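You operate a simulated robot arm through the tools that you are given. There is no shell and no other tool.

The job below is to be done with a simulated robot arm. You get a single attempt, and the scene is never put back.

JOB
Grip the yellow housing between the covers and start the bearing in it.
Fine: the empty housing on the bench; red vise, tight; yellow bearing square in the mouth; then ease the jaws and stand the pair on the bench end.
Where things are to end (x, y in the base frame): yellow housing within 60 mm of [400, -340].

It is judged by the outcome, as a careful person would: the job done as asked, and still so three seconds after it is handed in. It fails if anything else is knocked over, pushed out of place, dropped, spilled or broken. A push-on lid holds only when it is set on centred and level and pressed home; a screw cap is set on level and turned clockwise until tight.

ROBOT AND FRAMES
A 6-joint arm with a two-finger parallel gripper, fixed in place. Base frame: the origin is at the foot of the arm, x ahead of it, y to its left, z up. Units: mm, degrees, N and s.
With the tool pointing down near the work surface it reaches from about 280 to 800 mm from the base axis. Its first joint turns from -166.0 to 166.0 degrees. Payload 3.43 kg.
Tool frame: the origin (TCP) lies between the finger pads and is the grasp point; the fingertips stand 34 mm ahead of it; z points along the fingers, y is the line along which they close. Largest opening 128 mm; finger width 24, thickness 12; the body of the gripper, 48 by 130 mm, starts 96 mm behind the TCP.
Orientation is that of the tool frame in the base frame, as [roll, pitch, yaw] about the fixed x, y, z axes, in that order (R = Rz(yaw) Ry(pitch) Rx(roll)). With the fingers straight down and closing along the base's y, the tool's x points along the base's -x, its y along +y and its z along -z.

CONTROLS
- The arm moves only by the tool send_rows. Its argument "deltas" is a list of rows, each an object of numbers (a shift or turn left out is 0, a gripper value left out holds the last): "wx", "wy", "wz": the turn, a rotation vector about the tool's x, y, z in degrees; "x", "y", "z": the shift along the tool's x, y, z in cm; "jaw": the finger opening in cm, from 0 to 12.8. In form: [{"wx": .., "wy": .., "wz": .., "x": .., "y": .., "z": .., "jaw": ..}, ...]. A call has 1 to 20 rows; each row is the pose to reach, as a shift and turn from the pose commanded when the call began, along the tool's axes at that moment. Rows are played at 5 a second. More than 50 mm and 8.6 degrees between two rows, or a gripper value outside its range, and nothing of the call is played. Where a pose cannot be reached the arm comes as near as it can. A force on the tool above 90 N (or 10 N above the force at the start of the call, whichever is more), or a blocked arm, ends the call early, and 0.2 s more pass. Each finger travels about 45 mm/s and halts on what it meets, pressing with about 42 N; the grip force reading is that of the motor and also rises with nothing between the fingers. The clock runs only during rows and for 0.2 s after the last one: add rows that repeat a pose to give the fingers time. The reply holds the time, the measured pose of the TCP, the force on the tool along the base axes, the opening and the grip force, in the units named above and with some noise, with the torque about the TCP (base axes, N m) and any sound that the robot's microphone picked up.
- Cameras (640 x 400 px; columns grow to the right, rows downward): "scene" is fixed at [48.9, 650.9, 1473.8]; the picture's right is [-0.82, -0.58, 0.00], its down [-0.23, 0.33, -0.91] and it looks along [0.53, -0.75, -0.40] (base axes); focal length 367 px, centre (320, 200). "wrist" rides on the gripper at [76, -11, -160] in the tool frame; the picture's right is [0.15, 0.99, 0.00], its down [-0.88, 0.13, -0.46] and it looks along [-0.45, 0.07, 0.89] (tool axes); focal length 234 px, centre (320, 200). There is no depth. A picture from a camera that has moved, and an enlarged one, comes with that camera's place and axes in the base frame and with its lens.
- camera(camera): a new picture of that camera. It takes no simulated time.
- inspect(camera, box): a new picture of the part [left, top, right, bottom] of that camera's present view, enlarged. It takes no simulated time.
- hand_in(): hands the job in; it is judged then, once.

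Places have to be worked out from the pictures, the camera data and where the tool is seen. Open the gripper and draw the arm clear of the work before you hand the job in, unless the task says otherwise.

The tools are called after "Call:" as a command line: name --argument value ..., lists and objects as JSON in quotes. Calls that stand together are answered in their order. send_rows: Moves the arm, as the interface text tells. Its arguments: {"type":"object","properties":{"deltas":{"type":"array","items":{"type":"object","properties":{"wx":{"type":"number"},"wy":{"type":"number"},"wz":{"type":"number"},"x":{"type":"number"},"y":{"type":"number"},"z":{"type":"number"},"jaw":{"type":"number"}}}}},"required":["deltas"]} The other tools are called the same way: camera (camera) takes a picture; inspect (camera, box) takes an enlarged picture of a part of a camera's view; hand_in () hands the job in.

At the start:

```text
time: 0.0
tcp_pos: [371.3, 77.6, 1299.7]
orientation: [-179.9, 0.0, -180.0]
contact_force: [-0.3, -0.2, 0.7]
wrist_torque: [-0.01, 0.02, 0.01]
finger_gap: 127.9
finger_force: 0.2
```

scene: 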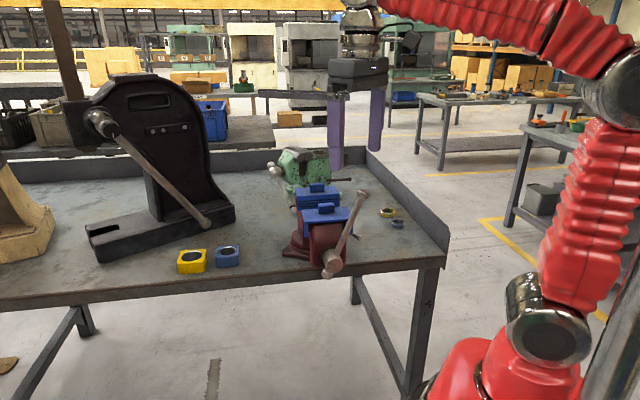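
wrist: 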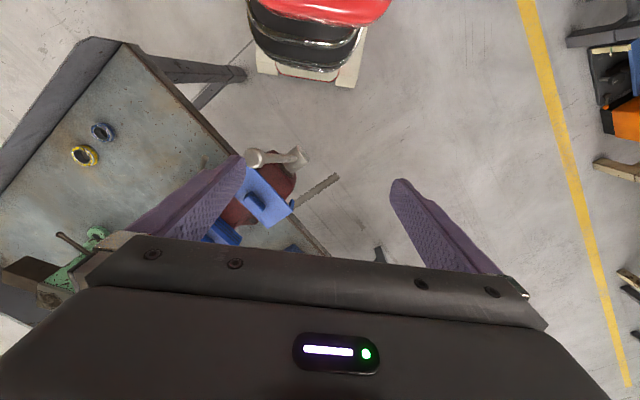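

I start by looking closely at the bench, vise and parts before moving anything.

Call:
inspect --camera "scene" --box '[160, 130, 460, 300]'

Call:
inspect --camera "scene" --box '[250, 140, 370, 290]'

Call:
inspect --camera "wrist" --box '[0, 60, 360, 300]'

```text
2.13 times, centred on (310, 215) of scene
camera zoom: at [48.9, 650.9, 1473.8], right [-0.82, -0.58, 0.0], down [-0.23, 0.33, -0.91], along [0.53, -0.75, -0.4], focal length 782 px, centre (341, 168)
```

zoom: 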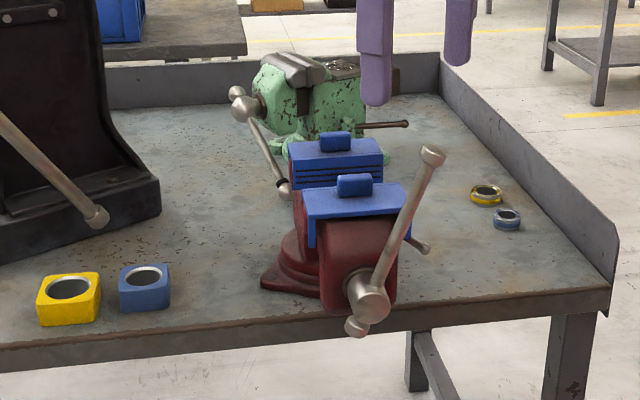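

```text
2.67 times, centred on (310, 215) of scene
camera zoom: at [48.9, 650.9, 1473.8], right [-0.82, -0.58, 0.0], down [-0.23, 0.33, -0.91], along [0.53, -0.75, -0.4], focal length 978 px, centre (347, 160)
```

zoom: 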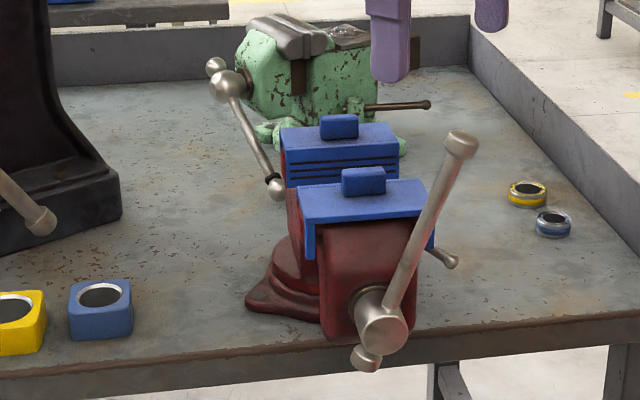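

```text
1.67 times, centred on (180, 180) of wrist
camera zoom: at [294.4, 65.7, 1460.0], right [-0.15, 0.99, 0.0], down [0.88, 0.13, 0.46], along [0.45, 0.07, -0.89], focal length 390 px, centre (553, 233)
```

zoom: 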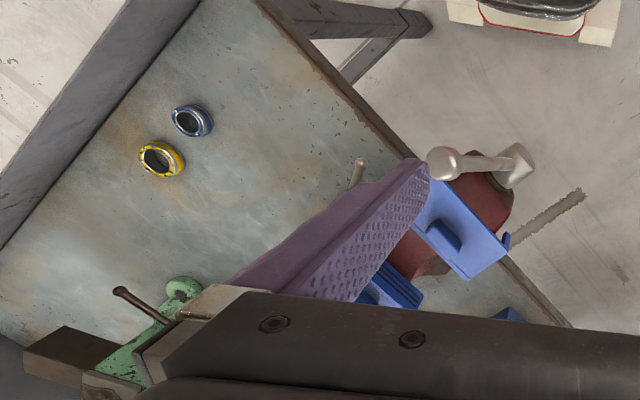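

Triangulating the two views puts the bench top near z≈890, the yellow bearing near (542,-478), the vise tabs near (500,-20,1100) and the yellow housing near (838,148). I zoom further for detail of each item.

Call:
inspect --camera "scene" --box '[280, 175, 370, 245]'

Call:
inspect --camera "scene" --box '[170, 235, 250, 285]'

Call:
inspect --camera "scene" --box '[370, 195, 420, 235]'

Call:
inspect --camera "wrist" --box '[190, 130, 330, 260]'

```text
5.71 times, centred on (325, 210) of scene
camera zoom: at [48.9, 650.9, 1473.8], right [-0.82, -0.58, 0.0], down [-0.23, 0.33, -0.91], along [0.53, -0.75, -0.4], focal length 2095 px, centre (291, 143)
```

zoom: 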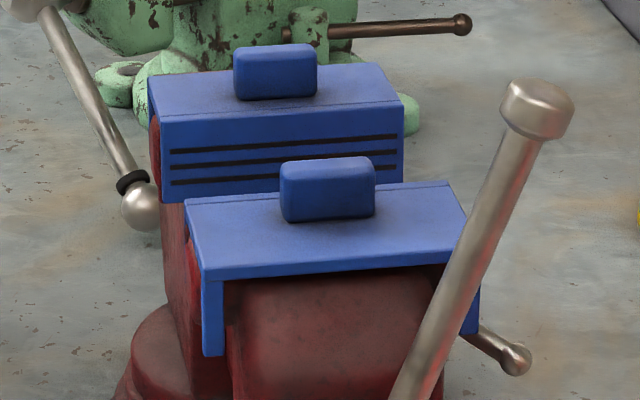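

```text
8.00 times, centred on (210, 260) of scene
camera zoom: at [48.9, 650.9, 1473.8], right [-0.82, -0.58, 0.0], down [-0.23, 0.33, -0.91], along [0.53, -0.75, -0.4], focal length 2933 px, centre (1200, -280)
```

zoom: 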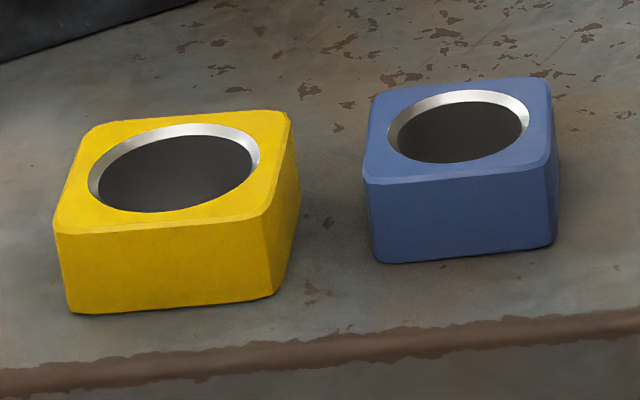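

```text
10.00 times, centred on (395, 215) of scene
camera zoom: at [48.9, 650.9, 1473.8], right [-0.82, -0.58, 0.0], down [-0.23, 0.33, -0.91], along [0.53, -0.75, -0.4], focal length 3666 px, centre (-430, 50)
```

zoom: 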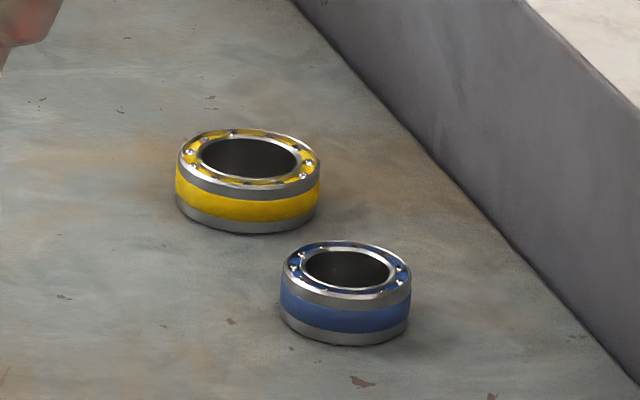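

```text
3.08 times, centred on (260, 195) of wrist
camera zoom: at [294.4, 65.7, 1460.0], right [-0.15, 0.99, 0.0], down [0.88, 0.13, 0.46], along [0.45, 0.07, -0.89], focal length 720 px, centre (505, 215)
```

zoom: 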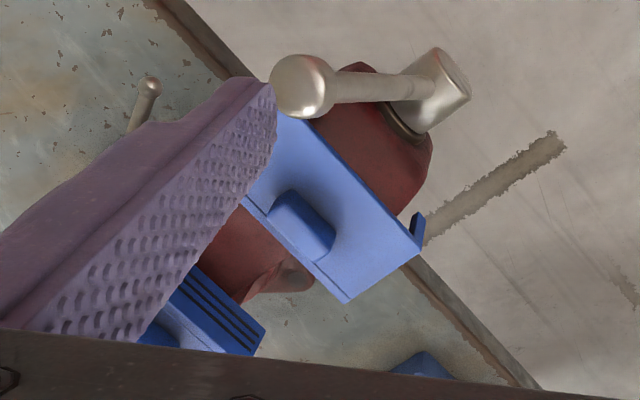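

The jaw gap looks about 95–100 mm and the housing about 70 mm square by 32 mm high, while the bench runs at about 44° to the base axes. I move above the vise with the tool turned to the bench axes for a closer wrist view.

Call:
send_rows --deltas '[{"x": -2.4, "y": -2.0, "z": -0.5, "wz": 6.6}, {"x": -4.8, "y": -4.0, "z": -1.0, "wz": 13.1}, {"x": -7.2, "y": -6.0, "z": -1.5, "wz": 19.7}, {"x": -9.6, "y": -8.0, "z": -2.0, "wz": 26.3}, {"x": -12.0, "y": -10.0, "z": -2.5, "wz": 32.9}, {"x": -14.4, "y": -12.0, "z": -3.0, "wz": 39.4}, {"x": -16.9, "y": -13.8, "z": -3.0, "wz": 46.0}, {"x": -16.9, "y": -13.8, "z": -3.0, "wz": 46.0}]'

```text
time: 1.8
tcp_pos: [539.9, -59.2, 1332.7]
orientation: [-180.0, 0.0, 133.9]
contact_force: [-0.5, 0.0, -0.2]
wrist_torque: [0.03, 0.03, -0.02]
finger_gap: 127.8
finger_force: 0.1
```

The arm is above the vise at yaw 134. I take both views now.

Call:
camera --camera "wrist"

Call:
camera --camera "scene"

```text
taken
camera wrist: at [479.0, -13.2, 1492.0], right [0.61, 0.79, 0.0], down [0.7, -0.54, 0.46], along [0.36, -0.28, -0.89], focal length 234 px, centre (320, 200)
```

wrist: 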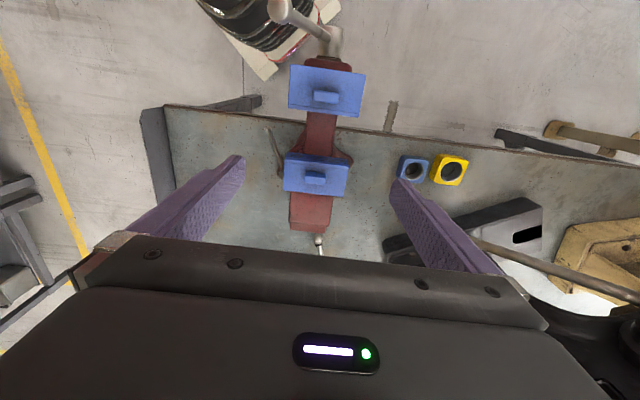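

```text
taken
```

scene: 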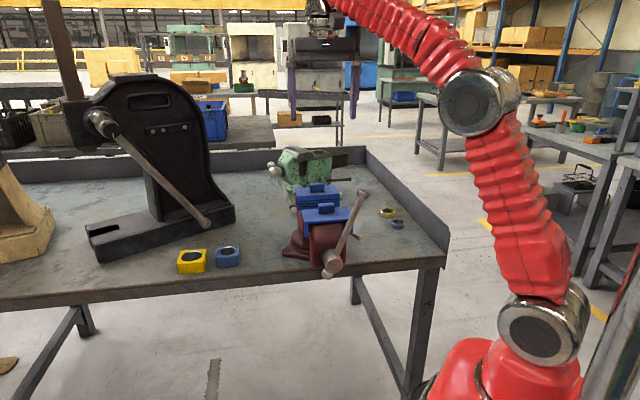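

The wrist view shows the vise square on from above, with the housings to the right. I enlarge the vise and the housings.

Call:
inspect --camera "wrist" --box '[230, 0, 410, 240]'

Call:
inspect --camera "wrist" --box '[270, 50, 380, 200]'

Call:
inspect --camera "wrist" --box '[380, 120, 500, 200]'

```text
1.67 times, centred on (320, 120) of wrist
camera zoom: at [479.0, -13.2, 1492.0], right [0.61, 0.79, 0.0], down [0.7, -0.54, 0.46], along [0.36, -0.28, -0.89], focal length 390 px, centre (320, 333)
```

zoom: 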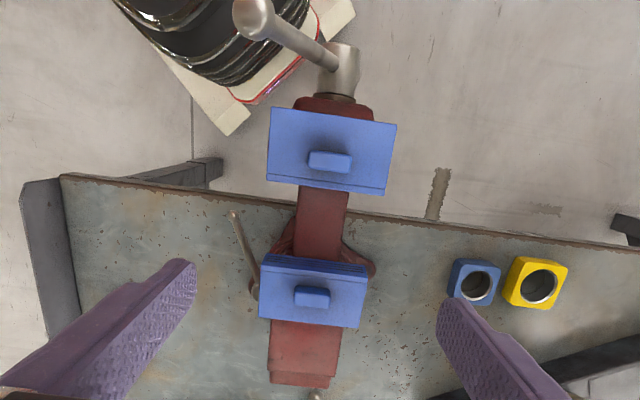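

```text
2.67 times, centred on (325, 125) of wrist
camera zoom: at [479.0, -13.2, 1492.0], right [0.61, 0.79, 0.0], down [0.7, -0.54, 0.46], along [0.36, -0.28, -0.89], focal length 624 px, centre (307, 400)
```

zoom: 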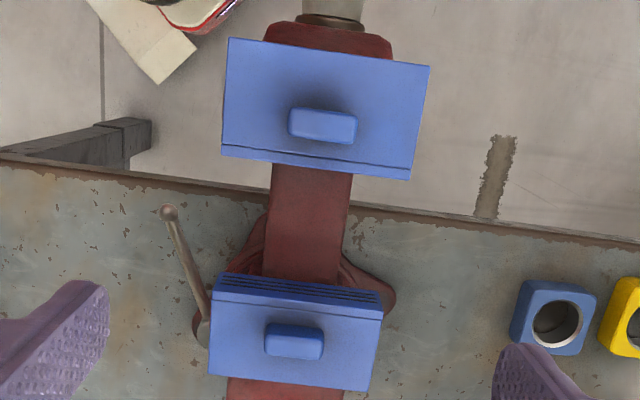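

```text
5.00 times, centred on (440, 160) of wrist
camera zoom: at [479.0, -13.2, 1492.0], right [0.61, 0.79, 0.0], down [0.7, -0.54, 0.46], along [0.36, -0.28, -0.89], focal length 1171 px, centre (-280, 400)
```

zoom: 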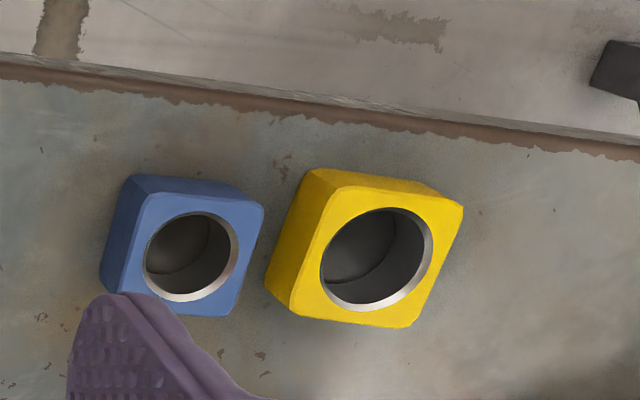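

The vise axis runs at about -45° with a jaw gap of roughly 82–88 mm and a dark-red slide bar between the jaws. The yellow housing is about 865 mm out, beyond the tool-down reach, so I go closer to look and see how far the arm gets.

Call:
send_rows --deltas '[{"x": -0.9, "y": 3.9, "z": 0}, {"x": -1.8, "y": 7.8, "z": 1}, {"x": -2.7, "y": 11.7, "z": 3, "wz": -0.3}, {"x": -3.6, "y": 15.6, "z": 5, "wz": -0.5}, {"x": -4.5, "y": 19.5, "z": 7, "wz": -0.8}, {"x": -5.4, "y": 23.0, "z": 9, "wz": -1}, {"x": -5.4, "y": 23.0, "z": 11, "wz": -1}, {"x": -5.4, "y": 23.0, "z": 13, "wz": -1}, {"x": -5.4, "y": 23.0, "z": 13, "wz": -1}]'

Call:
camera --camera "wrist"

```text
time: 3.8
tcp_pos: [702.4, 54.7, 1188.9]
orientation: [180.0, 0.1, 135.0]
contact_force: [0.0, -0.4, 0.5]
wrist_torque: [0.01, -0.02, 0.02]
finger_gap: 127.9
finger_force: 0.1
out of reach, approached as far as the arm can: row 1, 2, 3, 4, 5, 6, 7, 8, 9
```

```text
taken
camera wrist: at [640.4, 99.5, 1347.8], right [0.6, 0.8, 0.0], down [0.71, -0.53, 0.46], along [0.37, -0.27, -0.89], focal length 234 px, centre (320, 200)
```

wrist: 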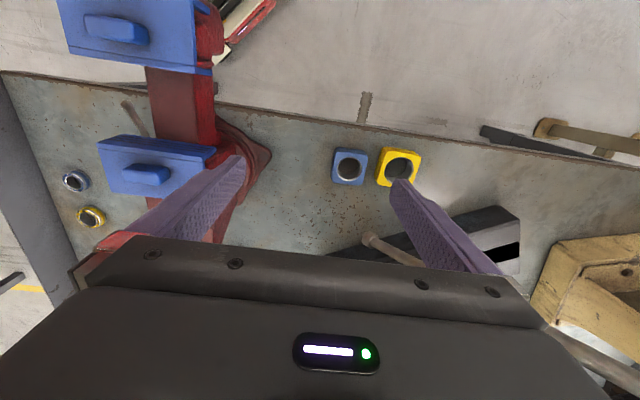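

Reach at this height is limited to about 705 mm, so the housing will need an outward-tilted tool low over the bench. I zoom in on the housing and the vise from this new viewpoint to refine positions.

Call:
inspect --camera "wrist" --box '[310, 120, 450, 210]'

Call:
inspect --camera "wrist" --box '[50, 0, 290, 240]'

```text
4.44 times, centred on (380, 165) of wrist
camera zoom: at [640.4, 99.5, 1347.8], right [0.6, 0.8, 0.0], down [0.71, -0.53, 0.46], along [0.37, -0.27, -0.89], focal length 1041 px, centre (53, 356)
```

zoom: 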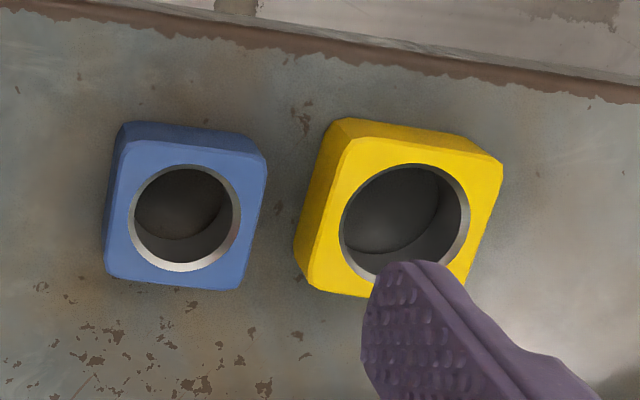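

```text
1.67 times, centred on (170, 120) of wrist
camera zoom: at [640.4, 99.5, 1347.8], right [0.6, 0.8, 0.0], down [0.71, -0.53, 0.46], along [0.37, -0.27, -0.89], focal length 390 px, centre (570, 333)
```

zoom: 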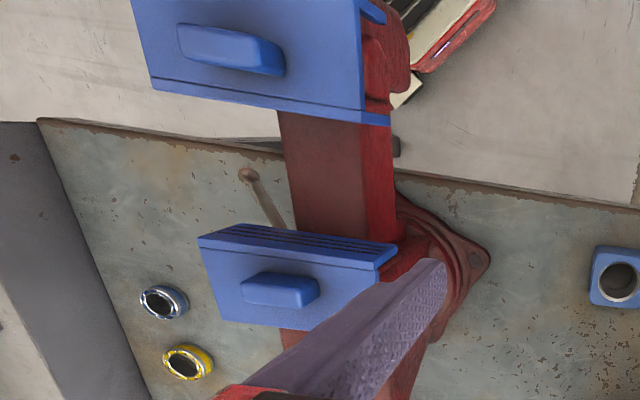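

The housing centre comes out at about e≈700, n≈511 (i.e. roughly (856,133)); I will grip it on its front/back faces with the tool tilted 30° outward. First I turn the tool 90° and lower a bit, well clear of the vise.

Call:
send_rows --deltas '[{"y": -1, "z": 1, "wz": -8}, {"y": -2, "z": 2, "wz": -16}, {"y": -3, "z": 3, "wz": -24}, {"y": -3, "z": 4, "wz": -32}, {"y": -3, "z": 5, "wz": -40}, {"y": -3, "z": 6, "wz": -48}, {"y": -3, "z": 7, "wz": -56}, {"y": -3, "z": 8, "wz": -64}, {"y": -3, "z": 9, "wz": -72}, {"y": -3, "z": 9, "wz": -80}, {"y": -3, "z": 9, "wz": -88}, {"y": -3, "z": 9, "wz": -90, "jaw": 11}, {"y": -3, "z": 9, "wz": -90, "jaw": 11}]'

Call:
camera --camera "wrist"

```text
time: 6.6
tcp_pos: [679.9, 34.5, 1096.5]
orientation: [-180.0, 0.0, -134.8]
contact_force: [0.5, 0.1, -0.5]
wrist_torque: [0.04, -0.01, -0.02]
finger_gap: 109.9
finger_force: 0.1
```

```text
taken
camera wrist: at [635.2, -27.7, 1255.7], right [-0.8, 0.6, 0.0], down [0.53, 0.72, 0.46], along [0.27, 0.37, -0.89], focal length 234 px, centre (320, 200)
```

wrist: 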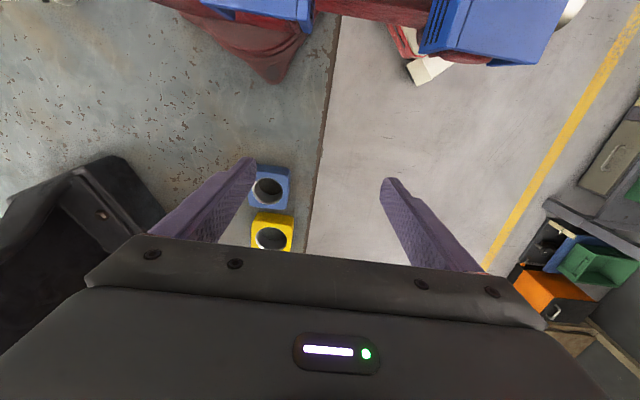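

Commanded pose tracks the measured one (e≈505, n≈456, z≈1096). Now I tilt the tool 30° outward while moving toward a hover above the housing.

Call:
send_rows --deltas '[{"x": -2.2, "y": -0.9, "z": 1.0, "wy": -5}, {"x": -4.5, "y": -1.8, "z": 2.0, "wy": -10}, {"x": -6.7, "y": -2.7, "z": 3.0, "wy": -15}, {"x": -9.0, "y": -3.6, "z": 4.0, "wy": -20}, {"x": -11.2, "y": -4.5, "z": 5.0, "wy": -25}, {"x": -13.5, "y": -5.5, "z": 5.6, "wy": -30}, {"x": -13.5, "y": -5.5, "z": 5.6, "wy": -30}]'

Call:
camera --camera "wrist"

Call:
inspect --camera "scene" --box '[140, 150, 340, 290]'

```text
time: 8.2
tcp_pos: [815.9, 89.9, 1041.2]
orientation: [180.0, 30.1, -135.0]
contact_force: [-0.3, 0.5, -0.3]
wrist_torque: [0.0, -0.01, 0.02]
finger_gap: 110.0
finger_force: 0.1
```

```text
taken
camera wrist: at [720.9, -20.9, 1141.1], right [-0.79, 0.61, -0.07], down [0.28, 0.47, 0.84], along [0.54, 0.64, -0.54], focal length 234 px, centre (320, 200)
```

wrist: 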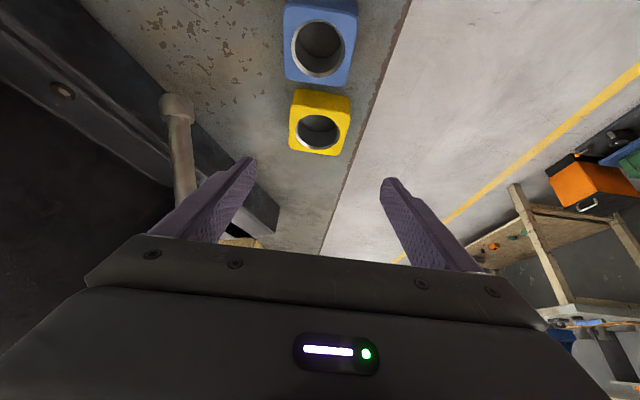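

```text
2.86 times, centred on (240, 220) of scene
camera zoom: at [48.9, 650.9, 1473.8], right [-0.82, -0.58, 0.0], down [-0.23, 0.33, -0.91], along [0.53, -0.75, -0.4], focal length 1047 px, centre (549, 143)
```

zoom: 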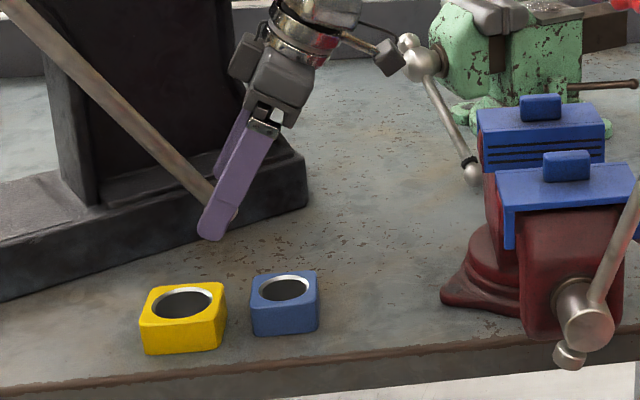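

The tilted pose is reachable. I zoom the wrist view on the yellow housing to place it relative to the tool.

Call:
inspect --camera "wrist" --box '[270, 70, 370, 170]'

Call:
inspect --camera "scene" --box '[165, 235, 245, 285]'

```text
4.00 times, centred on (320, 120) of wrist
camera zoom: at [720.9, -20.9, 1141.1], right [-0.79, 0.61, -0.07], down [0.28, 0.47, 0.84], along [0.54, 0.64, -0.54], focal length 937 px, centre (320, 520)
```

zoom: 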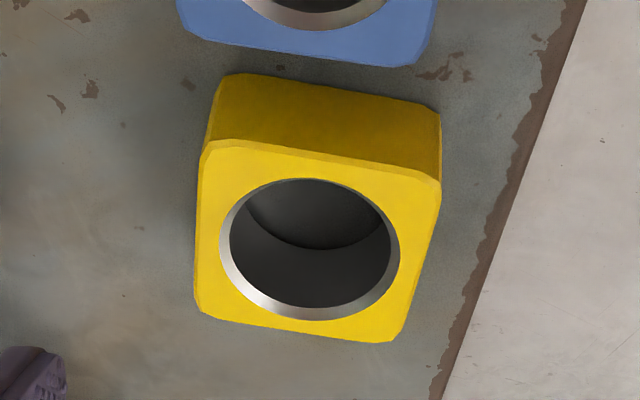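

```text
8.00 times, centred on (205, 260) of scene
camera zoom: at [48.9, 650.9, 1473.8], right [-0.82, -0.58, 0.0], down [-0.23, 0.33, -0.91], along [0.53, -0.75, -0.4], focal length 2933 px, centre (1240, -280)
```

zoom: 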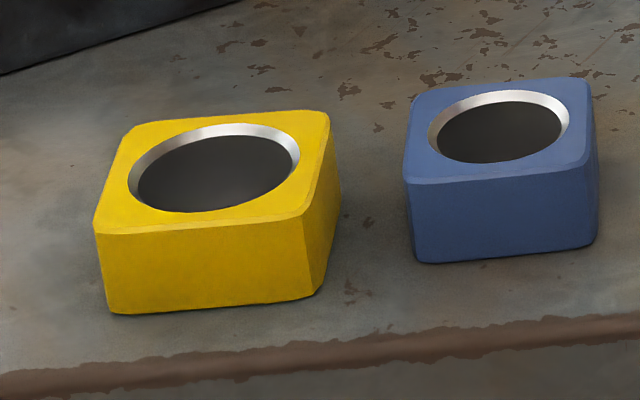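

Combining the views, the housing centre is about e≈700, n≈517 with its top near z≈911. I move down along the tool axis to just above it and check the alignment.

Call:
send_rows --deltas '[{"x": -0.05, "y": -0.1, "z": 3.0}, {"x": -0.15, "y": -0.25, "z": 6.0}, {"x": -0.21, "y": -0.36, "z": 8.9}, {"x": -0.21, "y": -0.36, "z": 8.9}]'

Call:
camera --camera "wrist"

Call:
inspect --camera "scene" --box '[150, 200, 270, 290]'

```text
time: 9.2
tcp_pos: [851.5, 121.1, 966.4]
orientation: [-179.9, 29.9, -135.1]
contact_force: [-0.2, -0.3, 0.1]
wrist_torque: [0.01, -0.01, -0.03]
finger_gap: 110.3
finger_force: 0.0
```

```text
taken
camera wrist: at [755.9, 10.0, 1064.6], right [-0.79, 0.61, -0.07], down [0.29, 0.47, 0.84], along [0.54, 0.64, -0.54], focal length 234 px, centre (320, 200)
```

wrist: 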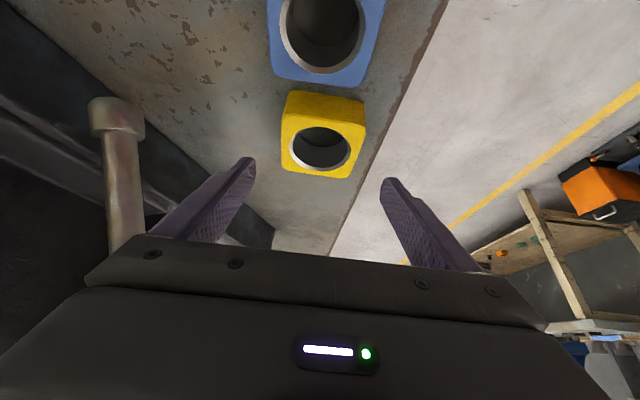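

```text
4.44 times, centred on (210, 245) of scene
camera zoom: at [48.9, 650.9, 1473.8], right [-0.82, -0.58, 0.0], down [-0.23, 0.33, -0.91], along [0.53, -0.75, -0.4], focal length 1629 px, centre (809, 0)
```

zoom: 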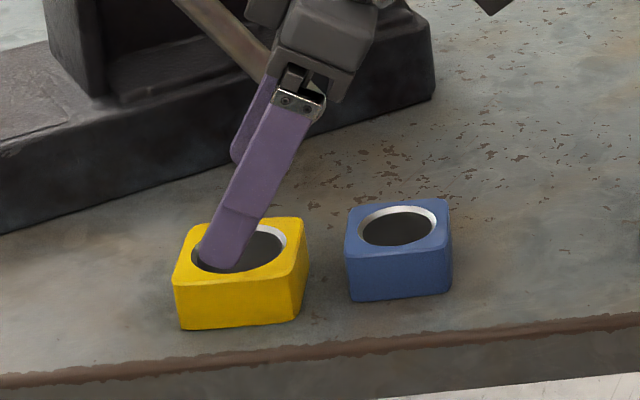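

The finger axis lies slightly beyond and above the housing; the housing's centre is about 30 mm on the tool's +x side. I lower to z≈930 with the fingers straddling its front and back faces, then check.

Call:
send_rows --deltas '[{"x": 1.2, "y": -0.1, "z": 1.4}, {"x": 2.38, "y": -0.15, "z": 2.83}, {"x": 2.38, "y": -0.15, "z": 2.83}]'

Call:
camera --camera "wrist"

Call:
inspect --camera "scene" --box '[150, 200, 270, 290]'

```text
time: 10.0
tcp_pos: [848.5, 115.0, 928.3]
orientation: [179.9, 30.0, -135.0]
contact_force: [0.1, -0.3, 0.1]
wrist_torque: [-0.02, 0.0, 0.0]
finger_gap: 109.8
finger_force: 0.0
```

```text
taken
camera wrist: at [753.0, 4.1, 1027.8], right [-0.79, 0.61, -0.07], down [0.29, 0.47, 0.83], along [0.54, 0.64, -0.55], focal length 234 px, centre (320, 200)
```

wrist: 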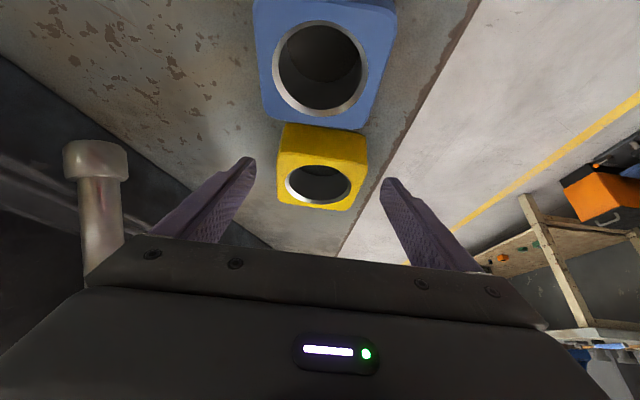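

```text
4.44 times, centred on (210, 245) of scene
camera zoom: at [48.9, 650.9, 1473.8], right [-0.82, -0.58, 0.0], down [-0.23, 0.33, -0.91], along [0.53, -0.75, -0.4], focal length 1629 px, centre (809, 0)
```

zoom: 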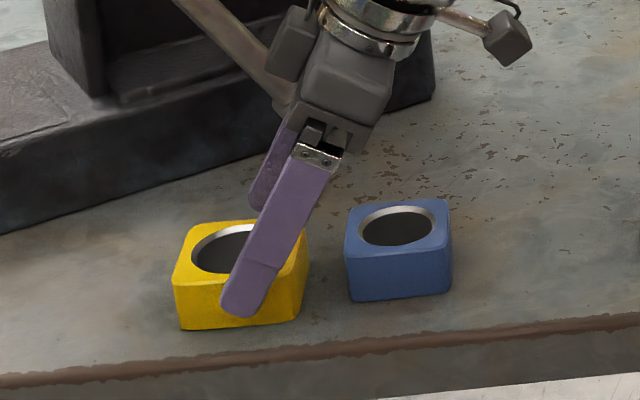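

The fingers straddle the housing with tips near the bench, no contact. I lower 5 mm more and close on it.

Call:
send_rows --deltas '[{"x": -0.1, "y": 0.05, "z": 0.63}, {"x": -0.1, "y": 0.05, "z": 0.63, "jaw": 8.5}, {"x": -0.1, "y": 0.05, "z": 0.63, "jaw": 8.0}, {"x": -0.1, "y": 0.05, "z": 0.63, "jaw": 7.5}, {"x": -0.1, "y": 0.05, "z": 0.63, "jaw": 7.0}, {"x": -0.1, "y": 0.05, "z": 0.63, "jaw": 6.5}, {"x": -0.1, "y": 0.05, "z": 0.63, "jaw": 6.0}, {"x": -0.1, "y": 0.05, "z": 0.63, "jaw": 6.0}, {"x": -0.1, "y": 0.05, "z": 0.63, "jaw": 6.0}]'

Call:
camera --camera "wrist"

Call:
inspect --camera "scene" --box '[150, 200, 270, 290]'

```text
time: 12.0
tcp_pos: [851.5, 119.6, 923.6]
orientation: [-179.8, 30.0, -134.9]
contact_force: [1.0, -0.2, 0.8]
wrist_torque: [-0.07, -0.12, -0.05]
finger_gap: 73.7
finger_force: 42.1
```

```text
taken
camera wrist: at [755.7, 7.9, 1023.2], right [-0.79, 0.61, -0.07], down [0.29, 0.47, 0.84], along [0.54, 0.64, -0.55], focal length 234 px, centre (320, 200)
```

wrist: 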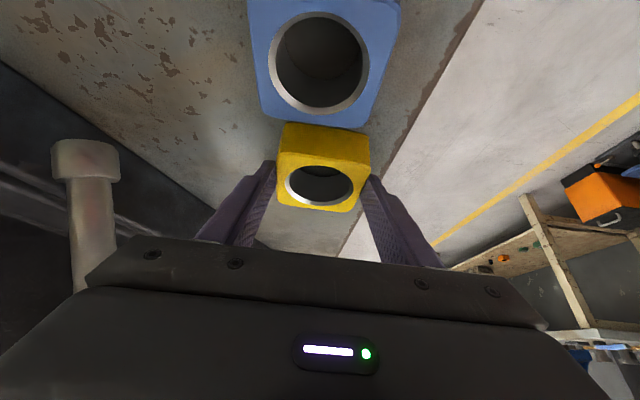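

```text
4.44 times, centred on (210, 245) of scene
camera zoom: at [48.9, 650.9, 1473.8], right [-0.82, -0.58, 0.0], down [-0.23, 0.33, -0.91], along [0.53, -0.75, -0.4], focal length 1629 px, centre (809, 0)
```

zoom: 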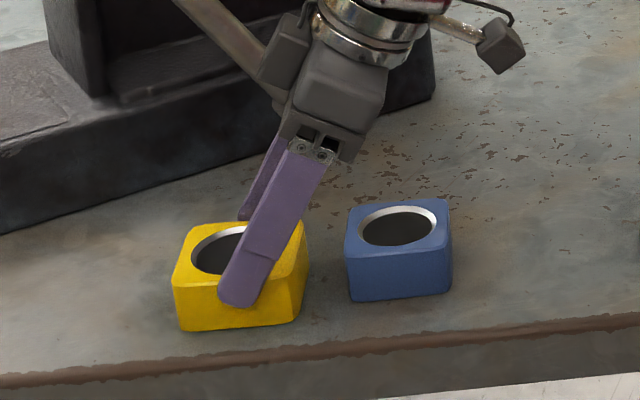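

The housing is gripped (gap 73.7 mm, 42 N). I lift it straight up 60 mm.

Call:
send_rows --deltas '[{"x": -0.5, "z": -0.866}, {"x": -1.0, "z": -1.73}, {"x": -1.75, "z": -3.03}, {"x": -2.5, "z": -4.33}, {"x": -3.0, "z": -5.2}, {"x": -3.0, "z": -5.2}]'

Call:
inspect --camera "scene" --box '[150, 170, 270, 290]'

Call:
camera --camera "wrist"

```text
time: 13.4
tcp_pos: [850.5, 118.8, 984.0]
orientation: [180.0, 30.0, -135.1]
contact_force: [-0.1, 0.3, -2.6]
wrist_torque: [-0.04, 0.06, 0.0]
finger_gap: 73.9
finger_force: 41.8
```

```text
3.33 times, centred on (210, 230) of scene
camera zoom: at [48.9, 650.9, 1473.8], right [-0.82, -0.58, 0.0], down [-0.23, 0.33, -0.91], along [0.53, -0.75, -0.4], focal length 1222 px, centre (687, 100)
```

zoom: 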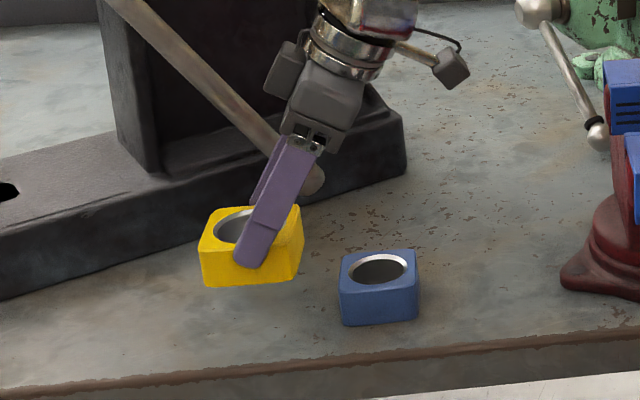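

```text
taken
camera wrist: at [754.8, 7.5, 1083.8], right [-0.79, 0.61, -0.07], down [0.29, 0.47, 0.83], along [0.54, 0.64, -0.55], focal length 234 px, centre (320, 200)
```

wrist: 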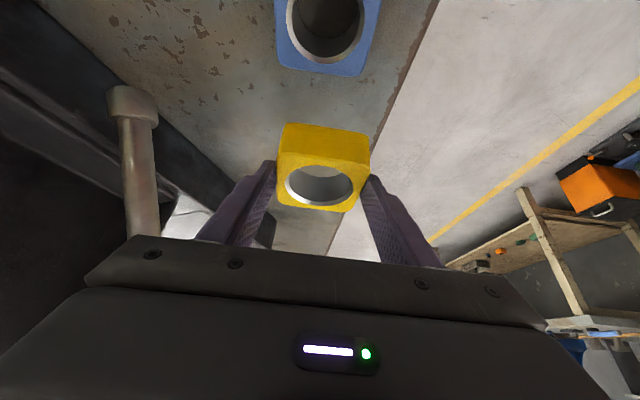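

The housing hangs level (load about 2.6 N). To set it in the vise with a vertical tool, I'll first park it on a nearer clear patch of bench (e≈500, n≈590) and regrip; now I retreat and turn the tool -90° about the vertical.

Call:
send_rows --deltas '[{"x": -0.5, "y": 0, "z": -0.87}, {"x": 0.15, "y": -0.2, "z": -2.0, "wx": 4, "wz": 6.93}, {"x": 0.8, "y": -0.4, "z": -3.1, "wx": 8, "wz": 13.86}, {"x": 1.5, "y": -0.6, "z": -4.2, "wx": 12, "wz": 20.8}, {"x": 2.15, "y": -0.8, "z": -5.3, "wx": 16, "wz": 27.7}, {"x": 2.8, "y": -1.0, "z": -6.4, "wx": 20, "wz": 34.6}, {"x": 3.5, "y": -1.2, "z": -7.5, "wx": 24, "wz": 41.6}, {"x": 4.2, "y": -1.4, "z": -8.6, "wx": 28, "wz": 48.5}, {"x": 4.9, "y": -1.6, "z": -9.7, "wx": 32, "wz": 55.4}, {"x": 5.6, "y": -1.8, "z": -10.8, "wx": 36, "wz": 62.35}, {"x": 6.3, "y": -2.0, "z": -11.9, "wx": 40, "wz": 69.3}, {"x": 7.06, "y": -2.26, "z": -12.85, "wx": 44, "wz": 76.2}, {"x": 7.06, "y": -2.26, "z": -12.85, "wx": 45, "wz": 77.94}, {"x": 7.06, "y": -2.26, "z": -12.85, "wx": 45, "wz": 77.94}]'

Call:
camera --camera "wrist"

Call:
camera --camera "scene"

```text
time: 16.4
tcp_pos: [776.6, 14.4, 1060.2]
orientation: [-180.0, 30.1, 134.9]
contact_force: [-0.6, -0.1, -1.9]
wrist_torque: [0.06, 0.03, 0.0]
finger_gap: 73.5
finger_force: 42.0
```

```text
taken
camera wrist: at [665.0, 108.4, 1159.6], right [0.61, 0.79, -0.07], down [0.47, -0.29, 0.83], along [0.64, -0.54, -0.55], focal length 234 px, centre (320, 200)
```

wrist: 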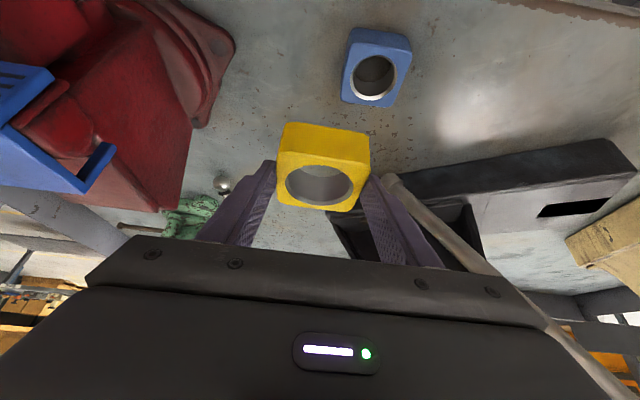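

```text
taken
```

scene: 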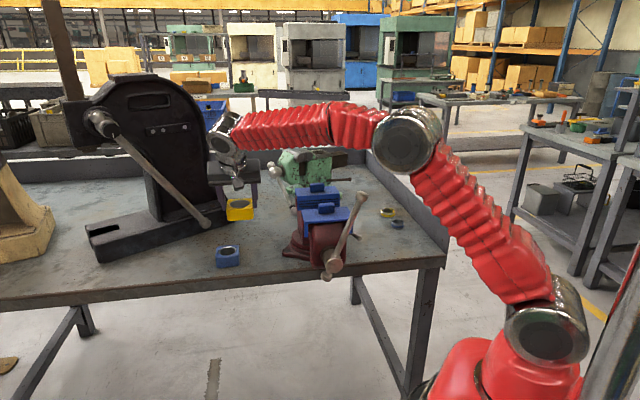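

Held level at (e≈559, n≈539, z≈1060). I bring it over the parking spot at e≈505, n≈585, clear of the vise flange and blue housing.

Call:
send_rows --deltas '[{"x": 0.8, "y": -1.36, "z": 3.0}, {"x": 1.6, "y": -2.7, "z": 6.0}, {"x": 2.4, "y": -4.1, "z": 9.0}, {"x": 3.23, "y": -5.43, "z": 11.99}, {"x": 3.23, "y": -5.43, "z": 11.99}]'

Call:
camera --camera "wrist"

Call:
inspect --camera "scene" --box '[190, 160, 340, 280]'

```text
time: 17.6
tcp_pos: [762.8, -46.2, 938.0]
orientation: [-180.0, 30.0, 135.1]
contact_force: [0.0, 0.2, -2.4]
wrist_torque: [0.02, 0.02, 0.0]
finger_gap: 73.7
finger_force: 41.8
```

```text
taken
camera wrist: at [650.7, 47.8, 1037.5], right [0.61, 0.79, -0.07], down [0.47, -0.29, 0.83], along [0.64, -0.54, -0.55], focal length 234 px, centre (320, 200)
```

wrist: 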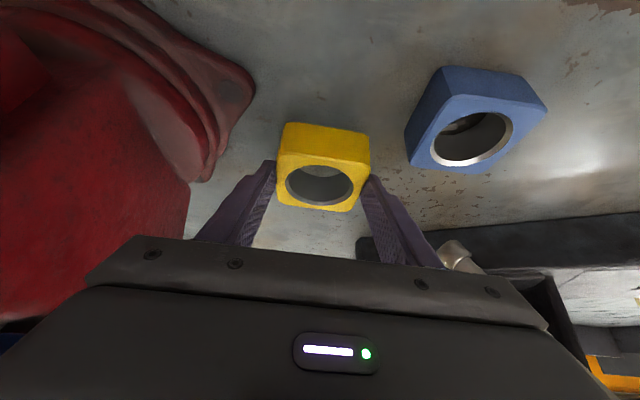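

```text
3.33 times, centred on (265, 220) of scene
camera zoom: at [48.9, 650.9, 1473.8], right [-0.82, -0.58, 0.0], down [-0.23, 0.33, -0.91], along [0.53, -0.75, -0.4], focal length 1222 px, centre (503, 133)
```

zoom: 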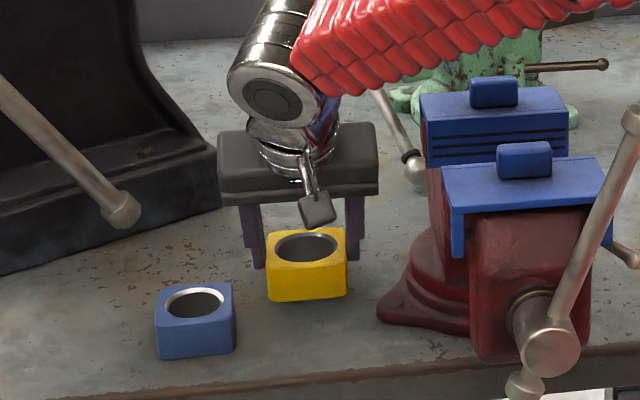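

The spot is clear. I lower the housing the last 14 mm onto the bench in small steps.

Call:
send_rows --deltas '[{"x": 0.3, "z": 0.52}, {"x": 0.5, "z": 0.87}, {"x": 0.62, "z": 1.08}, {"x": 0.7, "z": 1.21}, {"x": 0.7, "z": 1.21}]'

```text
time: 18.8
tcp_pos: [761.4, -46.1, 924.7]
orientation: [180.0, 30.0, 135.0]
contact_force: [-1.3, -0.6, -2.1]
wrist_torque: [0.03, 0.02, -0.01]
finger_gap: 73.4
finger_force: 41.9
```

Still carrying the weight (about -2 N), so not yet seated. I go down 1 mm more, then another 0.7 mm, watching the force.

Call:
send_rows --deltas '[{"x": 0.05, "z": 0.087}, {"x": 0.05, "z": 0.087}]'

Call:
send_rows --deltas '[{"x": 0.035, "z": 0.06}, {"x": 0.035, "z": 0.06}]'

```text
time: 19.4
tcp_pos: [760.2, -46.0, 925.1]
orientation: [180.0, 30.0, 135.0]
contact_force: [-0.1, -0.7, -2.7]
wrist_torque: [0.04, 0.04, 0.0]
finger_gap: 73.6
finger_force: 41.7
```

```text
time: 20.0
tcp_pos: [760.6, -46.8, 924.0]
orientation: [179.8, 30.0, 135.0]
contact_force: [0.3, -0.6, 0.6]
wrist_torque: [-0.14, -0.05, 0.05]
finger_gap: 73.2
finger_force: 42.1
```

Contact is showing (weight off the tool), so the housing is on the bench. I open the fingers and back off along the tool axis.

Call:
send_rows --deltas '[{"jaw": 8.5}, {"jaw": 9.6}, {"jaw": 9.6}, {"jaw": 9.6}, {"z": -2.5, "jaw": 9.6}, {"z": -5.0, "jaw": 9.6}, {"z": -8.0, "jaw": 9.6}, {"z": -8.0, "jaw": 9.6}]'

Call:
camera --camera "wrist"

Call:
inspect --camera "scene" --box '[190, 160, 340, 280]'

```text
time: 21.8
tcp_pos: [732.3, -20.3, 994.1]
orientation: [180.0, 30.0, 135.0]
contact_force: [0.3, 0.1, -0.5]
wrist_torque: [0.03, -0.01, -0.01]
finger_gap: 95.9
finger_force: 0.0
```

```text
taken
camera wrist: at [620.8, 74.3, 1093.5], right [0.61, 0.79, -0.07], down [0.47, -0.29, 0.83], along [0.64, -0.54, -0.55], focal length 234 px, centre (320, 200)
```

wrist: 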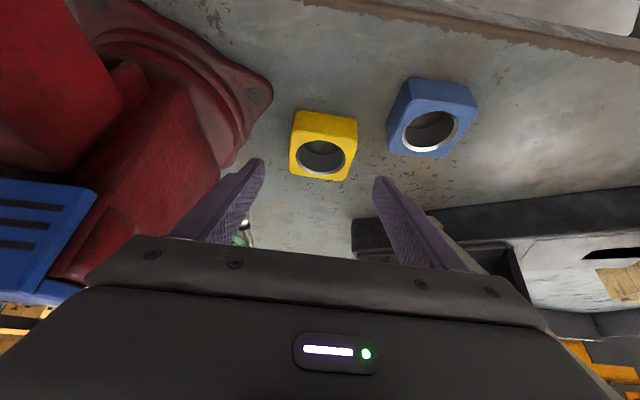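

```text
3.33 times, centred on (265, 220) of scene
camera zoom: at [48.9, 650.9, 1473.8], right [-0.82, -0.58, 0.0], down [-0.23, 0.33, -0.91], along [0.53, -0.75, -0.4], focal length 1222 px, centre (503, 133)
```

zoom: 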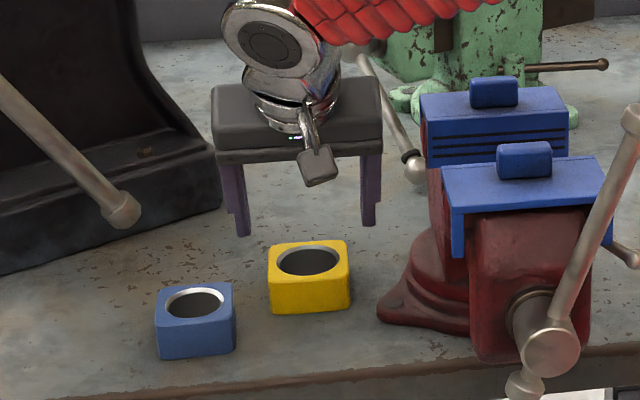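

The housing stands at about e≈505, n≈583. With the gripper empty I rise, return to vertical and go above the vise to measure the jaw gap closely.

Call:
send_rows --deltas '[{"x": -0.27, "z": -4.46, "wy": 4}, {"x": -0.79, "z": -9.36, "wy": 9}, {"x": -1.3, "z": -14.2, "wy": 14}, {"x": -2.0, "y": -2.0, "z": -18.47, "wy": 19}, {"x": -2.64, "y": -5.5, "z": -21.57, "wy": 24}, {"x": -2.33, "y": -10.0, "z": -22.44, "wy": 28}, {"x": -1.9, "y": -14.4, "z": -22.69, "wy": 30}, {"x": -1.88, "y": -16.14, "z": -22.7, "wy": 30}, {"x": -1.88, "y": -16.14, "z": -22.7, "wy": 30}]'

Call:
camera --camera "wrist"

```text
time: 23.8
tcp_pos: [549.3, -63.3, 1198.6]
orientation: [179.9, -0.1, 135.0]
contact_force: [-0.1, -0.6, -0.6]
wrist_torque: [0.02, 0.0, 0.01]
finger_gap: 96.2
finger_force: 0.2
```

```text
taken
camera wrist: at [487.8, -19.8, 1357.8], right [0.6, 0.8, 0.0], down [0.71, -0.53, 0.46], along [0.37, -0.27, -0.89], focal length 234 px, centre (320, 200)
```

wrist: 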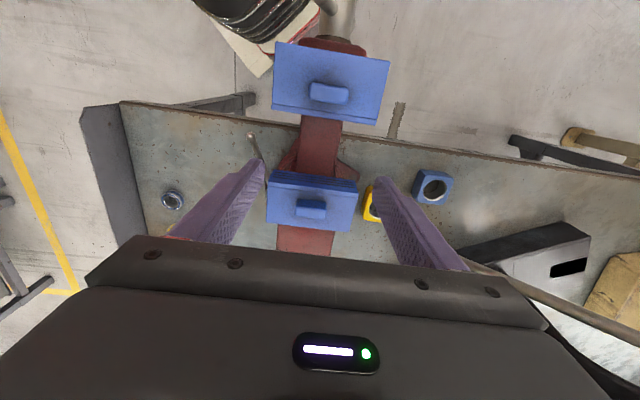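

Call:
inspect --camera "wrist" --box '[255, 90, 375, 250]'

Call:
inspect --camera "wrist" --box '[250, 20, 410, 130]'

```text
2.50 times, centred on (315, 170) of wrist
camera zoom: at [487.8, -19.8, 1357.8], right [0.6, 0.8, 0.0], down [0.71, -0.53, 0.46], along [0.37, -0.27, -0.89], focal length 585 px, centre (332, 275)
```

zoom: 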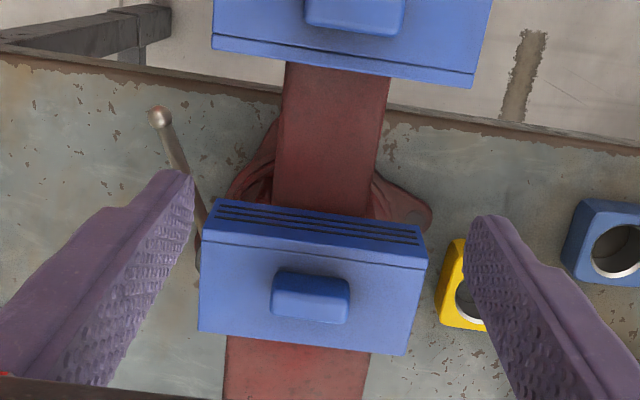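

```text
3.64 times, centred on (330, 75) of wrist
camera zoom: at [487.8, -19.8, 1357.8], right [0.6, 0.8, 0.0], down [0.71, -0.53, 0.46], along [0.37, -0.27, -0.89], focal length 852 px, centre (284, 654)
```

zoom: 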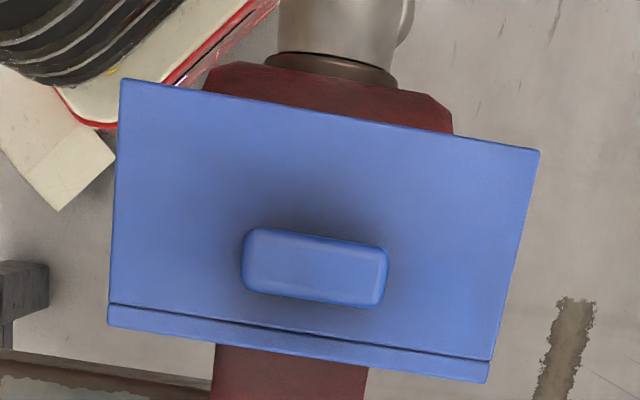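

The jaw gap measures about 87 mm (n≈393 to ≈480), centred at e≈341, n≈437, with the slide bar beneath. Now I go back to the housing with a vertical tool to regrip it across its e-faces.

Call:
send_rows --deltas '[{"y": 4, "z": 0.5}, {"y": 8, "z": 2}, {"y": 12, "z": 4.8}, {"x": -1.5, "y": 15, "z": 8}, {"x": -5, "y": 16.1, "z": 11}, {"x": -8.8, "y": 16.1, "z": 13.8}, {"x": -12.5, "y": 16.1, "z": 16.8}, {"x": -14.9, "y": 16.1, "z": 20.5}, {"x": -14.9, "y": 16.1, "z": 21.3}, {"x": -14.9, "y": 16.1, "z": 21.3}]'

Call:
camera --camera "wrist"

Call:
inspect --camera "wrist" --box '[260, 90, 380, 220]'

```text
time: 26.0
tcp_pos: [768.6, -54.8, 986.9]
orientation: [-179.9, -0.1, 135.0]
contact_force: [-1.1, 0.4, 0.1]
wrist_torque: [0.02, 0.04, 0.0]
finger_gap: 96.4
finger_force: 0.1
```

```text
taken
camera wrist: at [706.6, -10.8, 1145.7], right [0.6, 0.8, 0.0], down [0.71, -0.53, 0.46], along [0.37, -0.27, -0.89], focal length 234 px, centre (320, 200)
```

wrist: 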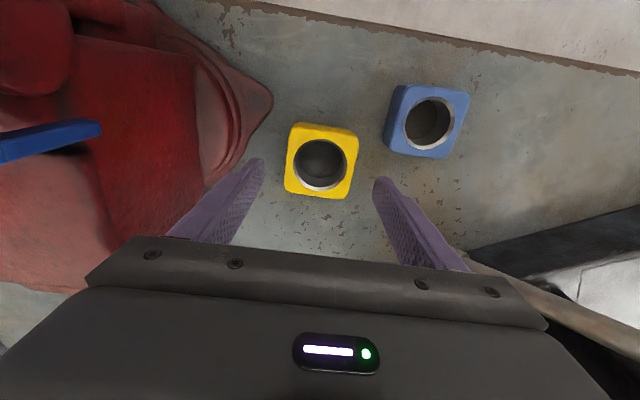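

```text
3.08 times, centred on (320, 155) of wrist
camera zoom: at [706.6, -10.8, 1145.7], right [0.6, 0.8, 0.0], down [0.71, -0.53, 0.46], along [0.37, -0.27, -0.89], focal length 720 px, centre (320, 338)
```

zoom: 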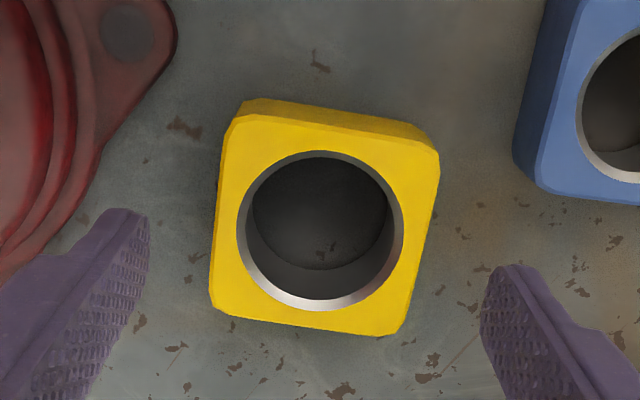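

The housing top sits at about z≈911 (bench ≈879) and centre at e≈504, n≈585.5. I descend with fingers on either side, leaving about 6 mm to the bench, and close.

Call:
send_rows --deltas '[{"x": -0.33, "y": -0.08, "z": 2.5}, {"x": -0.33, "y": -0.08, "z": 5}, {"x": -0.33, "y": -0.08, "z": 6.5}, {"x": -0.33, "y": -0.08, "z": 6.8}, {"x": -0.33, "y": -0.08, "z": 6.8}]'

Call:
inspect --camera "scene" --box '[190, 160, 340, 280]'

```text
time: 27.2
tcp_pos: [770.7, -57.7, 919.7]
orientation: [-180.0, 0.0, 135.0]
contact_force: [-0.3, -0.2, -0.6]
wrist_torque: [0.01, 0.02, 0.01]
finger_gap: 96.3
finger_force: 0.0
```

```text
3.33 times, centred on (265, 220) of scene
camera zoom: at [48.9, 650.9, 1473.8], right [-0.82, -0.58, 0.0], down [-0.23, 0.33, -0.91], along [0.53, -0.75, -0.4], focal length 1222 px, centre (503, 133)
```

zoom: 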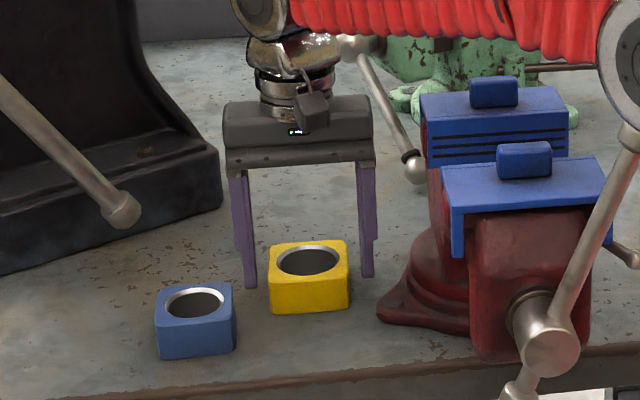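

The fingers straddle the housing cleanly, so I close on it and lift a little.

Call:
send_rows --deltas '[{"jaw": 8.5}, {"jaw": 7.8}, {"jaw": 7.2}, {"jaw": 6.6}, {"jaw": 6.2}, {"jaw": 6.2}, {"jaw": 6.2}, {"z": -1.5, "jaw": 6.2}, {"z": -3, "jaw": 6.2}, {"z": -5, "jaw": 6.2}, {"z": -5, "jaw": 6.2}]'

Call:
camera --camera "wrist"

Call:
inspect --camera "scene" --box '[190, 160, 340, 280]'

```text
time: 29.6
tcp_pos: [771.4, -58.2, 967.9]
orientation: [-179.9, 0.0, 134.9]
contact_force: [-0.2, 0.9, -3.1]
wrist_torque: [0.03, 0.0, 0.0]
finger_gap: 73.3
finger_force: 41.8
```

```text
taken
camera wrist: at [708.9, -13.3, 1127.1], right [0.6, 0.8, 0.0], down [0.71, -0.53, 0.46], along [0.37, -0.27, -0.89], focal length 234 px, centre (320, 200)
```

wrist: 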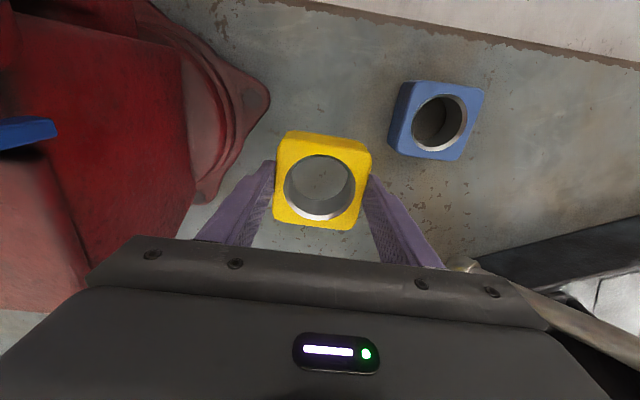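

```text
3.33 times, centred on (265, 220) of scene
camera zoom: at [48.9, 650.9, 1473.8], right [-0.82, -0.58, 0.0], down [-0.23, 0.33, -0.91], along [0.53, -0.75, -0.4], focal length 1222 px, centre (503, 133)
```

zoom: 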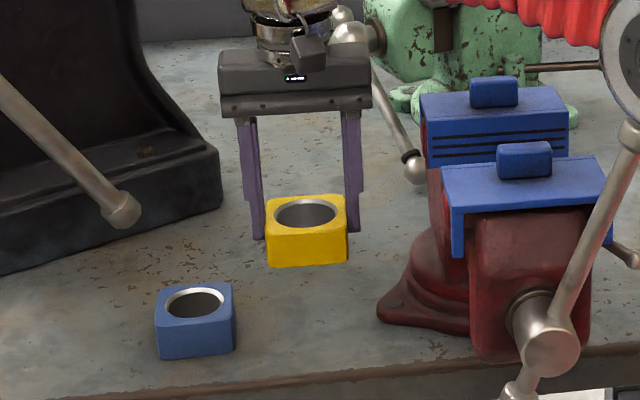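

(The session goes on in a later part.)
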